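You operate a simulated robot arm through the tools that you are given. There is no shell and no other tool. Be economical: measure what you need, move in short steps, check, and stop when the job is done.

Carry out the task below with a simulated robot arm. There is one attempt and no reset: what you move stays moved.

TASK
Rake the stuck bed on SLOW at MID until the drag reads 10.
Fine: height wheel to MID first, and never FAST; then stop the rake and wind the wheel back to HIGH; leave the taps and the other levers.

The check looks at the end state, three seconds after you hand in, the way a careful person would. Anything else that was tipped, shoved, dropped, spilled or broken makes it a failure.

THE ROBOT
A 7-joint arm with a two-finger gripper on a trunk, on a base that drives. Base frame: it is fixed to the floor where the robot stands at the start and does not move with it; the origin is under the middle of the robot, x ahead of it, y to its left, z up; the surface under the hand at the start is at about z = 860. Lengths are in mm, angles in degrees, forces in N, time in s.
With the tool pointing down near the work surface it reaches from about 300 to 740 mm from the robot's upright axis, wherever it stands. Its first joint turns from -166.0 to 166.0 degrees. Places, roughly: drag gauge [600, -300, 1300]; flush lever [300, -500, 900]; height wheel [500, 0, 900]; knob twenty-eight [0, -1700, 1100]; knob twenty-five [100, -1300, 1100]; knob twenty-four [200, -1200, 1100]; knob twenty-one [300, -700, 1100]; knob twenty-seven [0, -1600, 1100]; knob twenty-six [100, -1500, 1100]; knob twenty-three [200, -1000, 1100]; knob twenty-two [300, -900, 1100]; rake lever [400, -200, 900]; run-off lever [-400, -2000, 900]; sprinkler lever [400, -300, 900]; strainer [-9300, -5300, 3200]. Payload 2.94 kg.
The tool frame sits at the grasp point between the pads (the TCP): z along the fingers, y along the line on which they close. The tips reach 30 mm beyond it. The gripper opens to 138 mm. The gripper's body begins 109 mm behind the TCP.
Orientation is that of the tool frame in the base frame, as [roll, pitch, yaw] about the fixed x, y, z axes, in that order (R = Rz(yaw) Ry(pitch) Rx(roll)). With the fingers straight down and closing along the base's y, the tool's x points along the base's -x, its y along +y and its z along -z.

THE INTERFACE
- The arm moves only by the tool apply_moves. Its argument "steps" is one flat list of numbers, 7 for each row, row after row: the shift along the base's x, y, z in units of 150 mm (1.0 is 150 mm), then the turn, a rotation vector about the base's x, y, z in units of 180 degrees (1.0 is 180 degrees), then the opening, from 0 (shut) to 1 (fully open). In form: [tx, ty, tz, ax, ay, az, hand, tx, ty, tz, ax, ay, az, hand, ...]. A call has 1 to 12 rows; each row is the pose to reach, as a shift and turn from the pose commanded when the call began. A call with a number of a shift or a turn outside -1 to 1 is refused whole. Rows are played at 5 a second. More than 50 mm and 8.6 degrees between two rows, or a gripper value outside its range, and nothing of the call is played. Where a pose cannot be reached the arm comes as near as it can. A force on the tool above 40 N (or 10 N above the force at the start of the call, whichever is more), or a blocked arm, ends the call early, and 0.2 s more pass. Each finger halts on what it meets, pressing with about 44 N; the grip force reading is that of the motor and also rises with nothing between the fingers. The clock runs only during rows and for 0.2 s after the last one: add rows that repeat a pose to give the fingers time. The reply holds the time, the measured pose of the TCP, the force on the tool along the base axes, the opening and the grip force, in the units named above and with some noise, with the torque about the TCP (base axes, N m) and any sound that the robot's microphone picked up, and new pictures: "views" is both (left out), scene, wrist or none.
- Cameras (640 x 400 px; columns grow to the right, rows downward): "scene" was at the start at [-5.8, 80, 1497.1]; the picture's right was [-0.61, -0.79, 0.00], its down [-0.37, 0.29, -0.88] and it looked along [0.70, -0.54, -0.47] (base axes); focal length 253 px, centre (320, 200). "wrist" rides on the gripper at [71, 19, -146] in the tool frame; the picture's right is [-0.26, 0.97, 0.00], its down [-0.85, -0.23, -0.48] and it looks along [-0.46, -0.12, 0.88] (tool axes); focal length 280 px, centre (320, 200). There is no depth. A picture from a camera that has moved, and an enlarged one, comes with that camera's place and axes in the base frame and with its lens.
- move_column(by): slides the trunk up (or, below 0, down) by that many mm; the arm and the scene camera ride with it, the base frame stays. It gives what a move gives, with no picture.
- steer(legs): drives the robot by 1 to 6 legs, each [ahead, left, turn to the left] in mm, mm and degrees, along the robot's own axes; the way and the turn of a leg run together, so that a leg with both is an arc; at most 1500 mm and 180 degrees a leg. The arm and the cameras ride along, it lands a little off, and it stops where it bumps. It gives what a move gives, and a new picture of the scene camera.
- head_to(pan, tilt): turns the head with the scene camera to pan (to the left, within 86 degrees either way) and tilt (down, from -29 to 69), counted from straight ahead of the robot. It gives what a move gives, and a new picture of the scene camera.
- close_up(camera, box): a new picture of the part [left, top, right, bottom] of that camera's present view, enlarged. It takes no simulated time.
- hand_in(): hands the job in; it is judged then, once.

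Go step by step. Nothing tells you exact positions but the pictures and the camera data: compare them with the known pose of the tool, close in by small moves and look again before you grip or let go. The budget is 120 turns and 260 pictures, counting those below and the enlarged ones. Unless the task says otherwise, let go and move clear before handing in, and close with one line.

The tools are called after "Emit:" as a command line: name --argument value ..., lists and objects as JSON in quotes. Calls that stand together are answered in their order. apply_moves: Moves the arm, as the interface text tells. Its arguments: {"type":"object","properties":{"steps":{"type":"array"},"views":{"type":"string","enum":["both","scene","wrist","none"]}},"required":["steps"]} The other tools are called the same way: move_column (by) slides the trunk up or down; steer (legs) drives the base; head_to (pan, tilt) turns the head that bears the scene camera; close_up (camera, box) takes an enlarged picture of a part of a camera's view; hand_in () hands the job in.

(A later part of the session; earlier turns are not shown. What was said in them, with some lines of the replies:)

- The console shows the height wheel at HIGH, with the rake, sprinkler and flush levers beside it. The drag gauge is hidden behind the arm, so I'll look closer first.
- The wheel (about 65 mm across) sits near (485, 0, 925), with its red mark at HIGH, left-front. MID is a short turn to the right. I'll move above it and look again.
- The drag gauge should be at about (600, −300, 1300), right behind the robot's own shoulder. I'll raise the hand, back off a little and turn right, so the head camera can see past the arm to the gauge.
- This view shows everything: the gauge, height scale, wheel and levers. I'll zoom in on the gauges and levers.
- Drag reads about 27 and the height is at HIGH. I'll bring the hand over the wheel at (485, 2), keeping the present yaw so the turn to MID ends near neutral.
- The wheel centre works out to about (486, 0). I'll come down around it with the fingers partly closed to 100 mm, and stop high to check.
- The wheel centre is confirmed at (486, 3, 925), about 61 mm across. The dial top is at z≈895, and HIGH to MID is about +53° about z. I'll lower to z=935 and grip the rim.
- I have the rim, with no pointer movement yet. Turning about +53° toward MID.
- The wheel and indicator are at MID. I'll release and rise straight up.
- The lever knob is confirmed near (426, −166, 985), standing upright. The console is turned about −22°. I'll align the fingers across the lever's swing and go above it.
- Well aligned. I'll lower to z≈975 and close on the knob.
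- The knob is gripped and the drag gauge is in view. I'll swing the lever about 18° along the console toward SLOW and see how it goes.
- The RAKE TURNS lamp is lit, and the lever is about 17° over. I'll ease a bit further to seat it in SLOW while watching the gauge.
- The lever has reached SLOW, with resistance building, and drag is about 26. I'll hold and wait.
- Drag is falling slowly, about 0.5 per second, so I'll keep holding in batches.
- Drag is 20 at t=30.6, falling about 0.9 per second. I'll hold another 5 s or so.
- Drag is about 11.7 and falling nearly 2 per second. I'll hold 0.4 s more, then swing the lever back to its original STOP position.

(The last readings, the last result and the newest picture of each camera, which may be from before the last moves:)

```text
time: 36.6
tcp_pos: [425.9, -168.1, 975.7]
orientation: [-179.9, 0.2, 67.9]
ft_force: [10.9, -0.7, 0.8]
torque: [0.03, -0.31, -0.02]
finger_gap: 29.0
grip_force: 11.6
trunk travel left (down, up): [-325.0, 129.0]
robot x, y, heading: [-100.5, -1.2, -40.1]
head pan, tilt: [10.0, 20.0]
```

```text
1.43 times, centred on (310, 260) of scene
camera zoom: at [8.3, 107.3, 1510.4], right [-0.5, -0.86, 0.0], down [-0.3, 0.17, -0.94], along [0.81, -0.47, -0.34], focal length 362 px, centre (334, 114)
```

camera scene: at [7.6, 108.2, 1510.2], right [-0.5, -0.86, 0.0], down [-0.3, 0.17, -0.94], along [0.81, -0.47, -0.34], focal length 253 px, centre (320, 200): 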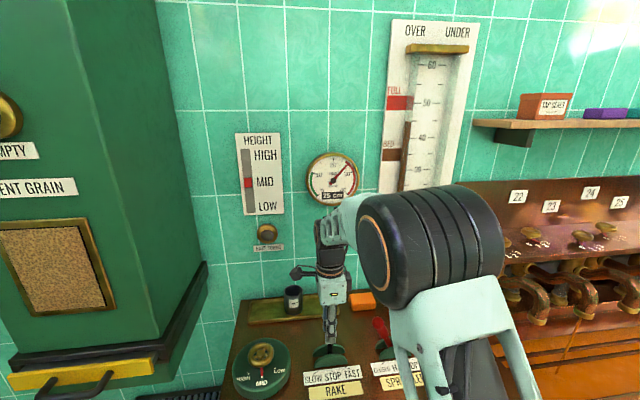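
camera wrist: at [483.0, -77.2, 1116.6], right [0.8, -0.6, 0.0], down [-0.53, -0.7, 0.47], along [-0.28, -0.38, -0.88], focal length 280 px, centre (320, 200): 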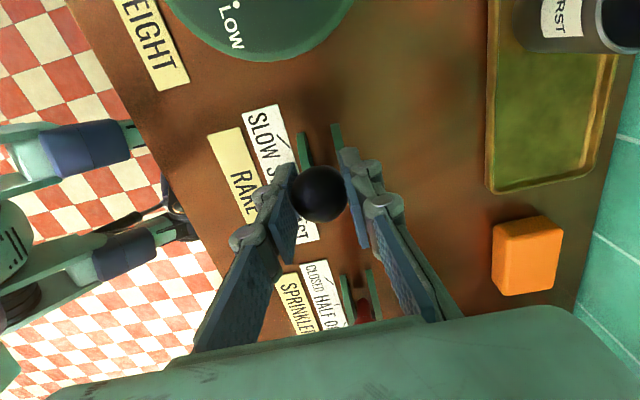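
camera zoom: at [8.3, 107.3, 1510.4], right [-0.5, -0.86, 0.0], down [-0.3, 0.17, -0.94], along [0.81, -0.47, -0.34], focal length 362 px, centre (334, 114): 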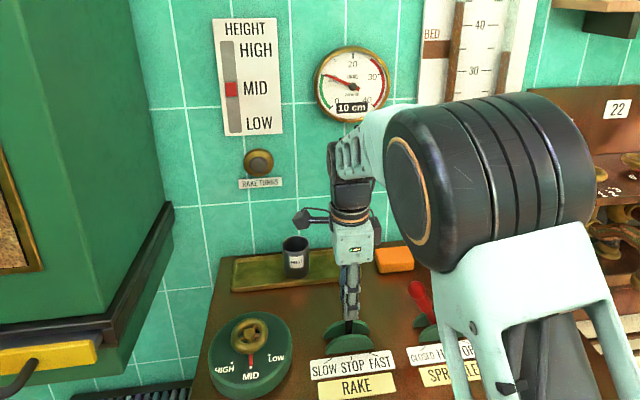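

Drag reads 10 and the lamp is off. I'll release the knob gently, rise, and check that both hold.

Emit:
apply_moves --steps '[0, 0, 0, 0, 0, 0, 0.25, 0, 0, 0, 0, 0, 0, 0.5, 0, 0, 0, 0, 0, 0, 0.5, 0, 0, 0.25, 0, 0, 0, 0.5, 0, 0, 0.5, 0, 0, 0, 0.5, 0, 0, 0.8, 0, 0, 0, 0.5]'

Emit:
close_up --camera "scene" --box '[220, 120, 400, 400]'

```text
time: 38.0
tcp_pos: [426.9, -164.5, 1095.6]
orientation: [179.9, -0.1, 68.2]
ft_force: [-0.5, -0.2, 0.0]
torque: [-0.03, 0.04, -0.03]
finger_gap: 69.0
grip_force: 0.0
trunk travel left (down, up): [-325.0, 129.0]
robot x, y, heading: [-101.3, 0.1, -40.4]
head pan, tilt: [10.0, 20.0]
camera scene: at [7.0, 108.3, 1510.3], right [-0.5, -0.86, 0.0], down [-0.3, 0.17, -0.94], along [0.81, -0.47, -0.34], focal length 253 px, centre (320, 200)
camera wrist: at [470.7, -106.1, 1240.5], right [0.8, -0.6, 0.0], down [-0.53, -0.7, 0.48], along [-0.29, -0.38, -0.88], focal length 280 px, centre (320, 200)
```

scene: 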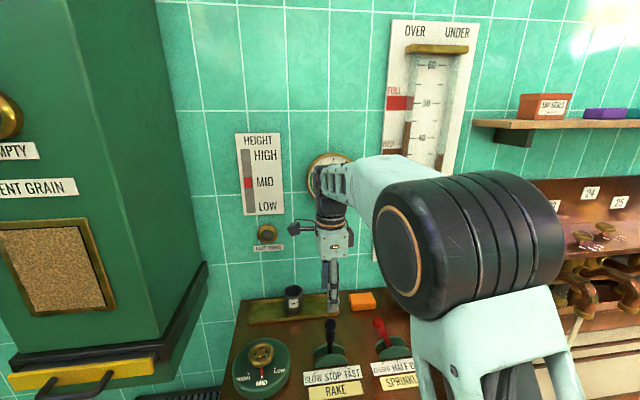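
wrist: 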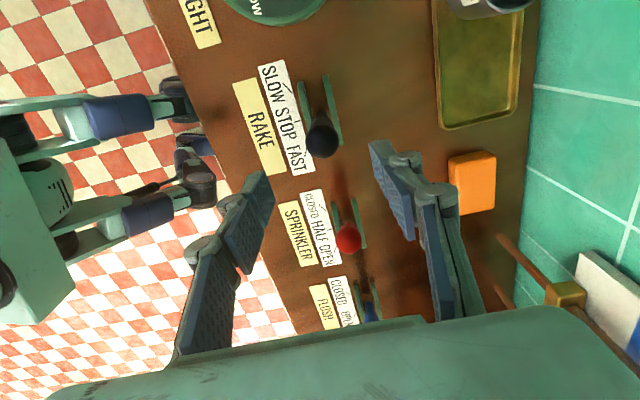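

```text
1.43 times, centred on (310, 260) of scene
camera zoom: at [7.0, 108.3, 1510.3], right [-0.5, -0.86, 0.0], down [-0.3, 0.17, -0.94], along [0.81, -0.47, -0.34], focal length 362 px, centre (334, 114)
```

zoom: 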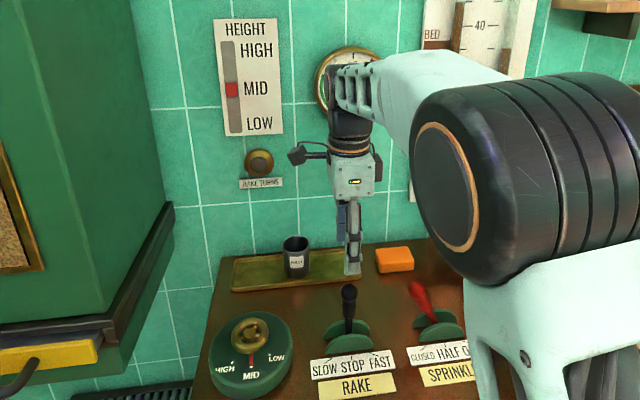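

All holds: drag is 10, the rake is stopped and the lamp is off. Now back to the wheel, with the fingers pre-turned for a −53° turn to HIGH.

Emit:
apply_moves --steps '[0.036, 0.1, 0, 0, 0, 0.044, 0.55, 0.072, 0.2, 0, 0, 0, 0.088, 0.6, 0.108, 0.3, 0, 0, 0, 0.132, 0.65, 0.144, 0.4, 0, 0, 0, 0.176, 0.7, 0.18, 0.5, 0, 0, 0, 0.22, 0.75, 0.216, 0.6, 0, 0, 0, 0.264, 0.75, 0.252, 0.7, 0, 0, 0, 0.308, 0.75, 0.288, 0.8, 0, 0, 0, 0.352, 0.75, 0.324, 0.9, 0, 0, 0, 0.396, 0.75, 0.393, 1, 0, 0, 0, 0.44, 0.75, 0.393, 1, 0, 0, 0, 0.444, 0.75]' --views "none"

Emit:
apply_moves --steps '[0, 0.1, -0.2, 0, 0, 0, 0.75, 0, 0.1, -0.5, 0, 0, 0, 0.75, 0, 0.1, -0.8, 0, 0, 0, 0.75, 0, 0.1, -0.94, 0, 0, 0, 0.75, 0, 0.1, -0.94, 0, 0, 0, 0.75]'

```text
time: 40.4
tcp_pos: [483.2, -14.5, 1095.9]
orientation: [180.0, 0.0, 148.2]
ft_force: [-0.8, 0.0, 0.3]
torque: [-0.01, 0.01, 0.01]
finger_gap: 103.4
grip_force: 0.1
trunk travel left (down, up): [-325.0, 129.0]
robot x, y, heading: [-103.7, 0.0, -40.2]
head pan, tilt: [10.0, 20.0]
```

```text
time: 41.6
tcp_pos: [486.2, -0.2, 956.8]
orientation: [-180.0, 0.0, 148.1]
ft_force: [-0.1, -0.4, 0.2]
torque: [-0.05, 0.01, -0.04]
finger_gap: 103.5
grip_force: 0.1
trunk travel left (down, up): [-325.0, 129.0]
robot x, y, heading: [-101.3, -5.6, -40.3]
head pan, tilt: [10.0, 20.0]
camera scene: at [7.2, 108.3, 1510.3], right [-0.5, -0.86, 0.0], down [-0.3, 0.17, -0.94], along [0.81, -0.47, -0.34], focal length 253 px, centre (320, 200)
camera wrist: at [436.4, 52.4, 1100.8], right [0.73, 0.68, 0.0], down [0.6, -0.64, 0.48], along [0.32, -0.35, -0.88], focal length 280 px, centre (320, 200)
```

scene: 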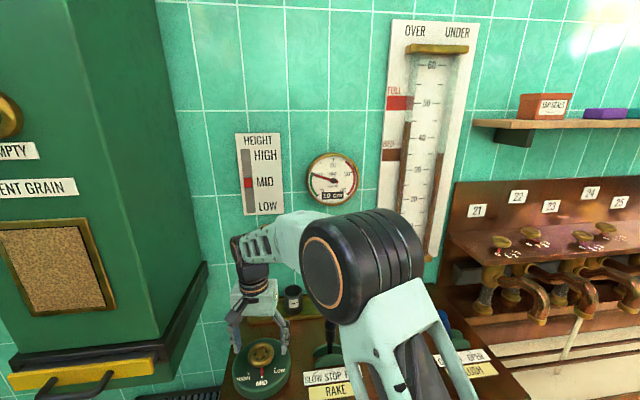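
wrist: 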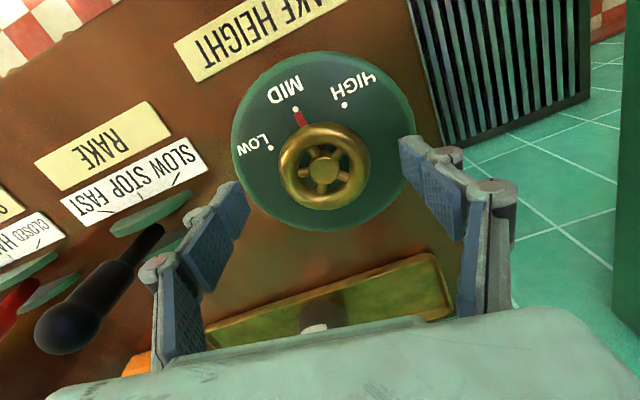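

Centred over the wheel. I'll lower and grip.

Emit:
apply_moves --steps '[0, 0.012, -0.07, 0, 0, 0, 0.75, 0, 0.012, -0.14, 0, 0, 0, 0.75, 0, 0.012, -0.14, 0, 0, 0, 0.6, 0, 0.012, -0.14, 0, 0, 0, 0.5, 0, 0.012, -0.14, 0, 0, 0, 0.36, 0, 0.012, -0.14, 0, 0, 0, 0.36, 0, 0.012, -0.14, 0, 0, 0, 0.36]' --views "none"

Emit:
apply_moves --steps '[0, 0, 0, 0, 0, -0.042, 0.36, 0, 0, 0, 0, 0, -0.084, 0.36, 0, 0, 0, 0, 0, -0.126, 0.36, 0, 0, 0, 0, 0, -0.168, 0.36, 0, 0, 0, 0, 0, -0.21, 0.36, 0, 0, 0, 0, 0, -0.252, 0.36, 0, 0, 0, 0, 0, -0.294, 0.36, 0, 0, 0, 0, 0, -0.294, 0.36]'

Emit:
close_up --camera "scene" --box '[220, 120, 380, 400]'

```text
time: 43.2
tcp_pos: [484.7, 2.8, 934.6]
orientation: [179.9, 0.0, 148.0]
ft_force: [0.2, 0.6, -1.0]
torque: [0.06, -0.22, -0.08]
finger_gap: 64.9
grip_force: 45.1
trunk travel left (down, up): [-325.0, 129.0]
robot x, y, heading: [-97.1, 2.7, -40.1]
head pan, tilt: [10.0, 20.0]
```

```text
time: 45.0
tcp_pos: [488.3, 5.5, 932.9]
orientation: [179.7, 0.0, 95.2]
ft_force: [24.8, 14.7, 2.5]
torque: [0.21, -0.49, 1.6]
finger_gap: 65.1
grip_force: 45.0
trunk travel left (down, up): [-325.0, 129.0]
robot x, y, heading: [-103.3, 1.4, -40.3]
head pan, tilt: [10.0, 20.0]
camera scene: at [10.0, 110.3, 1509.9], right [-0.5, -0.86, 0.0], down [-0.3, 0.17, -0.94], along [0.81, -0.47, -0.34], focal length 253 px, centre (320, 200)
camera wrist: at [500.8, 76.6, 1079.2], right [0.98, -0.17, 0.01], down [-0.16, -0.87, 0.47], along [-0.08, -0.47, -0.88], focal length 280 px, centre (320, 200)
```

scene: 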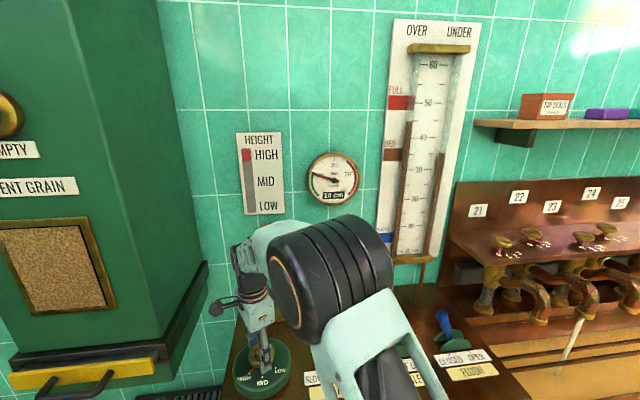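
wrist: 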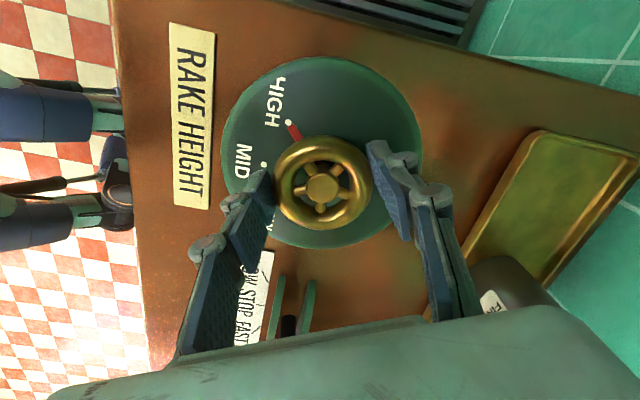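

```text
1.43 times, centred on (300, 260) of scene
camera zoom: at [10.0, 110.3, 1509.9], right [-0.5, -0.86, 0.0], down [-0.3, 0.17, -0.94], along [0.81, -0.47, -0.34], focal length 362 px, centre (349, 114)
```

zoom: 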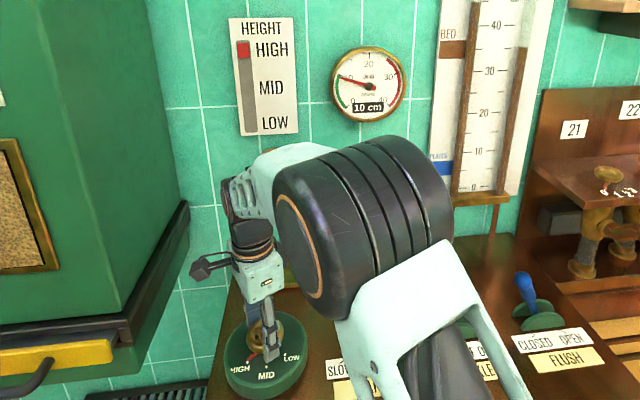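

The wheel and indicator are at HIGH, and drag still reads 10. I'll release and rise straight up.

Emit:
apply_moves --steps '[0, 0, 0, 0, 0, 0, 0.5, 0, 0, 0, 0, 0, 0, 0.75, 0, 0, 0, 0, 0, 0, 0.75, 0, 0, 0.25, 0, 0, 0, 0.75, 0, 0, 0.55, 0, 0, 0, 0.75, 0, 0, 0.85, 0, 0, 0, 0.75, 0, 0, 1, 0, 0, 0, 0.75]' --views "none"

Emit:
apply_moves --steps '[0, 0, 0.3, 0, 0, 0, 0.75, 0, 0, 0.6, 0, 0, 0, 0.75, -0.2, 0, 0.8, 0, 0, 0, 0.75, -0.4, 0, 0.9, 0, 0, 0, 0.75]'

Emit:
close_up --camera "scene" --box '[220, 120, 400, 260]'

Emit:
close_up --camera "scene" --box '[200, 260, 500, 400]'

```text
time: 46.6
tcp_pos: [482.7, 1.9, 1085.0]
orientation: [-179.9, 0.1, 95.1]
ft_force: [0.3, 0.6, -0.3]
torque: [0.04, 0.01, 0.0]
finger_gap: 103.5
grip_force: 0.1
trunk travel left (down, up): [-325.0, 129.0]
robot x, y, heading: [-102.4, -0.3, -39.9]
head pan, tilt: [10.0, 20.0]
```

```text
time: 47.6
tcp_pos: [422.9, 3.4, 1219.9]
orientation: [-180.0, 0.1, 95.1]
ft_force: [-0.7, -0.4, -0.4]
torque: [0.01, -0.02, -0.01]
finger_gap: 103.5
grip_force: 0.0
trunk travel left (down, up): [-325.0, 129.0]
robot x, y, heading: [-103.2, -0.9, -40.2]
head pan, tilt: [10.0, 20.0]
camera scene: at [6.3, 108.3, 1510.4], right [-0.5, -0.86, 0.0], down [-0.29, 0.17, -0.94], along [0.81, -0.47, -0.34], focal length 253 px, centre (320, 200)
camera wrist: at [435.6, 73.9, 1364.7], right [0.98, -0.17, 0.0], down [-0.15, -0.87, 0.48], along [-0.08, -0.47, -0.88], focal length 280 px, centre (320, 200)
```

scene: 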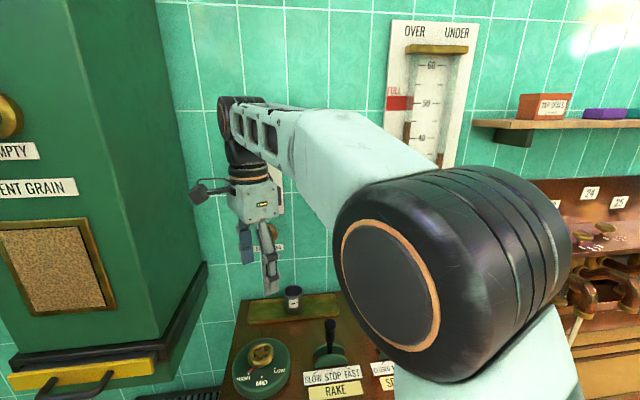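
wrist: 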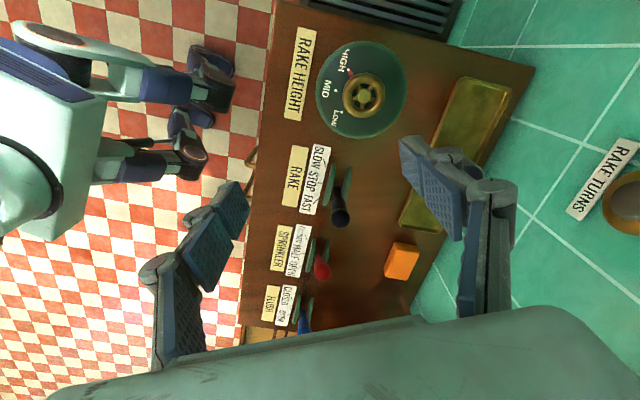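

```text
2.86 times, centred on (310, 190) of scene
camera zoom: at [6.3, 108.3, 1510.4], right [-0.5, -0.86, 0.0], down [-0.29, 0.17, -0.94], along [0.81, -0.47, -0.34], focal length 724 px, centre (349, 229)
```

zoom: 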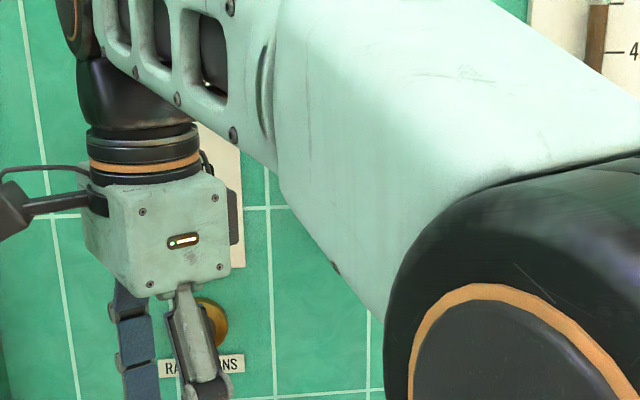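

```text
2.13 times, centred on (350, 330) of scene
camera zoom: at [6.3, 108.3, 1510.4], right [-0.5, -0.86, 0.0], down [-0.29, 0.17, -0.94], along [0.81, -0.47, -0.34], focal length 540 px, centre (256, -77)
```

zoom: 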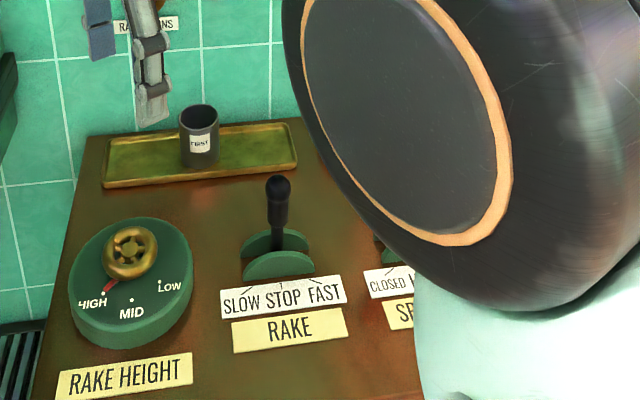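

The lever stands at STOP. I'll check the wheel pointer once more after release.

Emit:
close_up --camera "wrist" --box '[270, 30, 430, 240]'

Emit:
head_to --pan 12 --tilt 20

Emit:
apply_moves --steps '[0, -0.3, 0, 0, 0, 0, 0.75, 0, -0.6, 0, 0, 0, 0, 0.75, 0, -0.9, 0, 0, 0, 0, 0.75]' --views "none"

Emit:
apply_moves --steps '[-0.1, -0.3, 0, 0, 0, 0, 0.75, -0.2, -0.6, 0, 0, 0, 0, 0.75, -0.4, -0.8, 0, 0, 0, 0, 0.75]' --views "scene"

Emit:
close_up --camera "scene" --box '[220, 120, 400, 260]'

```text
1.90 times, centred on (350, 135) of wrist
camera zoom: at [435.6, 73.9, 1364.7], right [0.98, -0.17, 0.0], down [-0.15, -0.87, 0.48], along [-0.08, -0.47, -0.88], focal length 534 px, centre (263, 324)
```

zoom: 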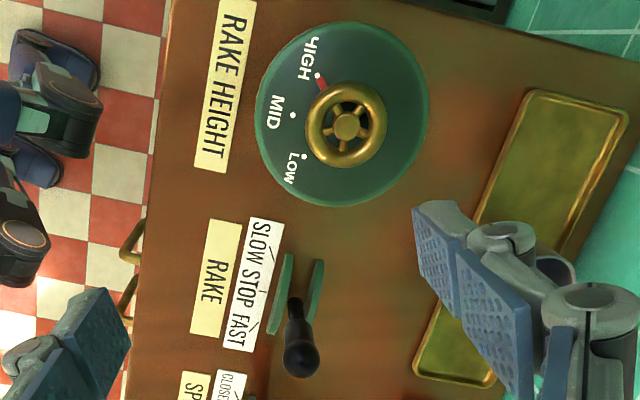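

```text
time: 48.2
tcp_pos: [424.5, 1.6, 1219.4]
orientation: [180.0, 0.0, 95.0]
ft_force: [0.1, -0.3, -0.8]
torque: [-0.01, 0.0, -0.03]
finger_gap: 103.2
grip_force: 0.0
trunk travel left (down, up): [-325.0, 129.0]
robot x, y, heading: [-105.1, -1.6, -40.3]
head pan, tilt: [12.0, 20.0]
camera scene: at [8.7, 111.1, 1510.3], right [-0.47, -0.88, 0.0], down [-0.3, 0.16, -0.94], along [0.83, -0.44, -0.34], focal length 253 px, centre (320, 200)
```

scene: 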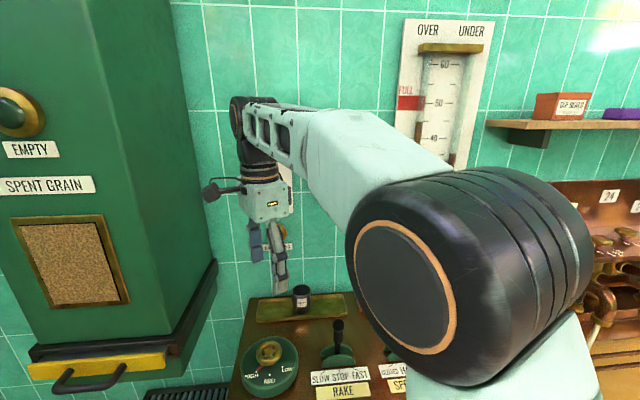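

```text
time: 49.0
tcp_pos: [424.1, -133.3, 1218.6]
orientation: [-180.0, 0.0, 95.2]
ft_force: [0.0, -0.4, 0.2]
torque: [-0.02, 0.0, 0.01]
finger_gap: 103.7
grip_force: 0.0
trunk travel left (down, up): [-325.0, 129.0]
robot x, y, heading: [-103.0, -4.4, -40.2]
head pan, tilt: [12.0, 20.0]
```

```text
time: 49.8
tcp_pos: [363.4, -251.4, 1218.8]
orientation: [-180.0, 0.0, 95.2]
ft_force: [-0.4, -0.8, -0.4]
torque: [0.03, 0.0, -0.01]
finger_gap: 103.5
grip_force: 0.0
trunk travel left (down, up): [-325.0, 129.0]
robot x, y, heading: [-101.1, 0.0, -40.1]
head pan, tilt: [12.0, 20.0]
camera scene: at [8.3, 111.0, 1510.4], right [-0.47, -0.88, 0.0], down [-0.3, 0.16, -0.94], along [0.83, -0.44, -0.34], focal length 253 px, centre (320, 200)
```

scene: 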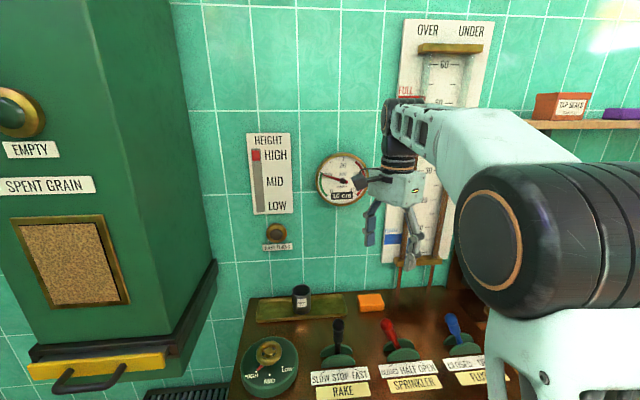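

```text
2.86 times, centred on (310, 190) of scene
camera zoom: at [8.3, 111.0, 1510.4], right [-0.47, -0.88, 0.0], down [-0.3, 0.16, -0.94], along [0.83, -0.44, -0.34], focal length 724 px, centre (349, 229)
```

zoom: 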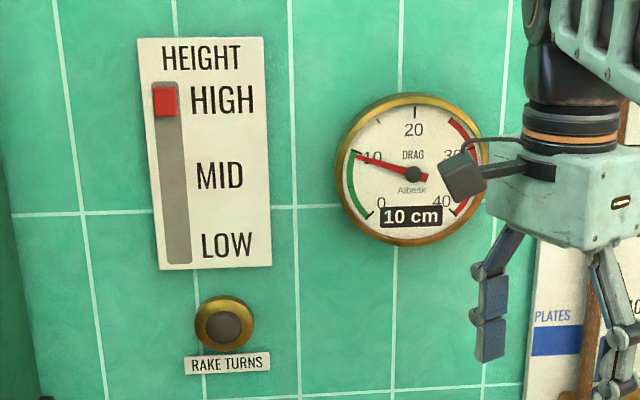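

Height is at HIGH, drag reads 10, the lamp is off, the lever is at STOP, and the hand is clear. I'm handing in.

Emit:
hand_in

```text
The job is handed in.
```

The bed was raked on SLOW at MID until the drag read 10; the rake is now stopped, the wheel is back at HIGH, and I didn't touch the taps or the other levers.
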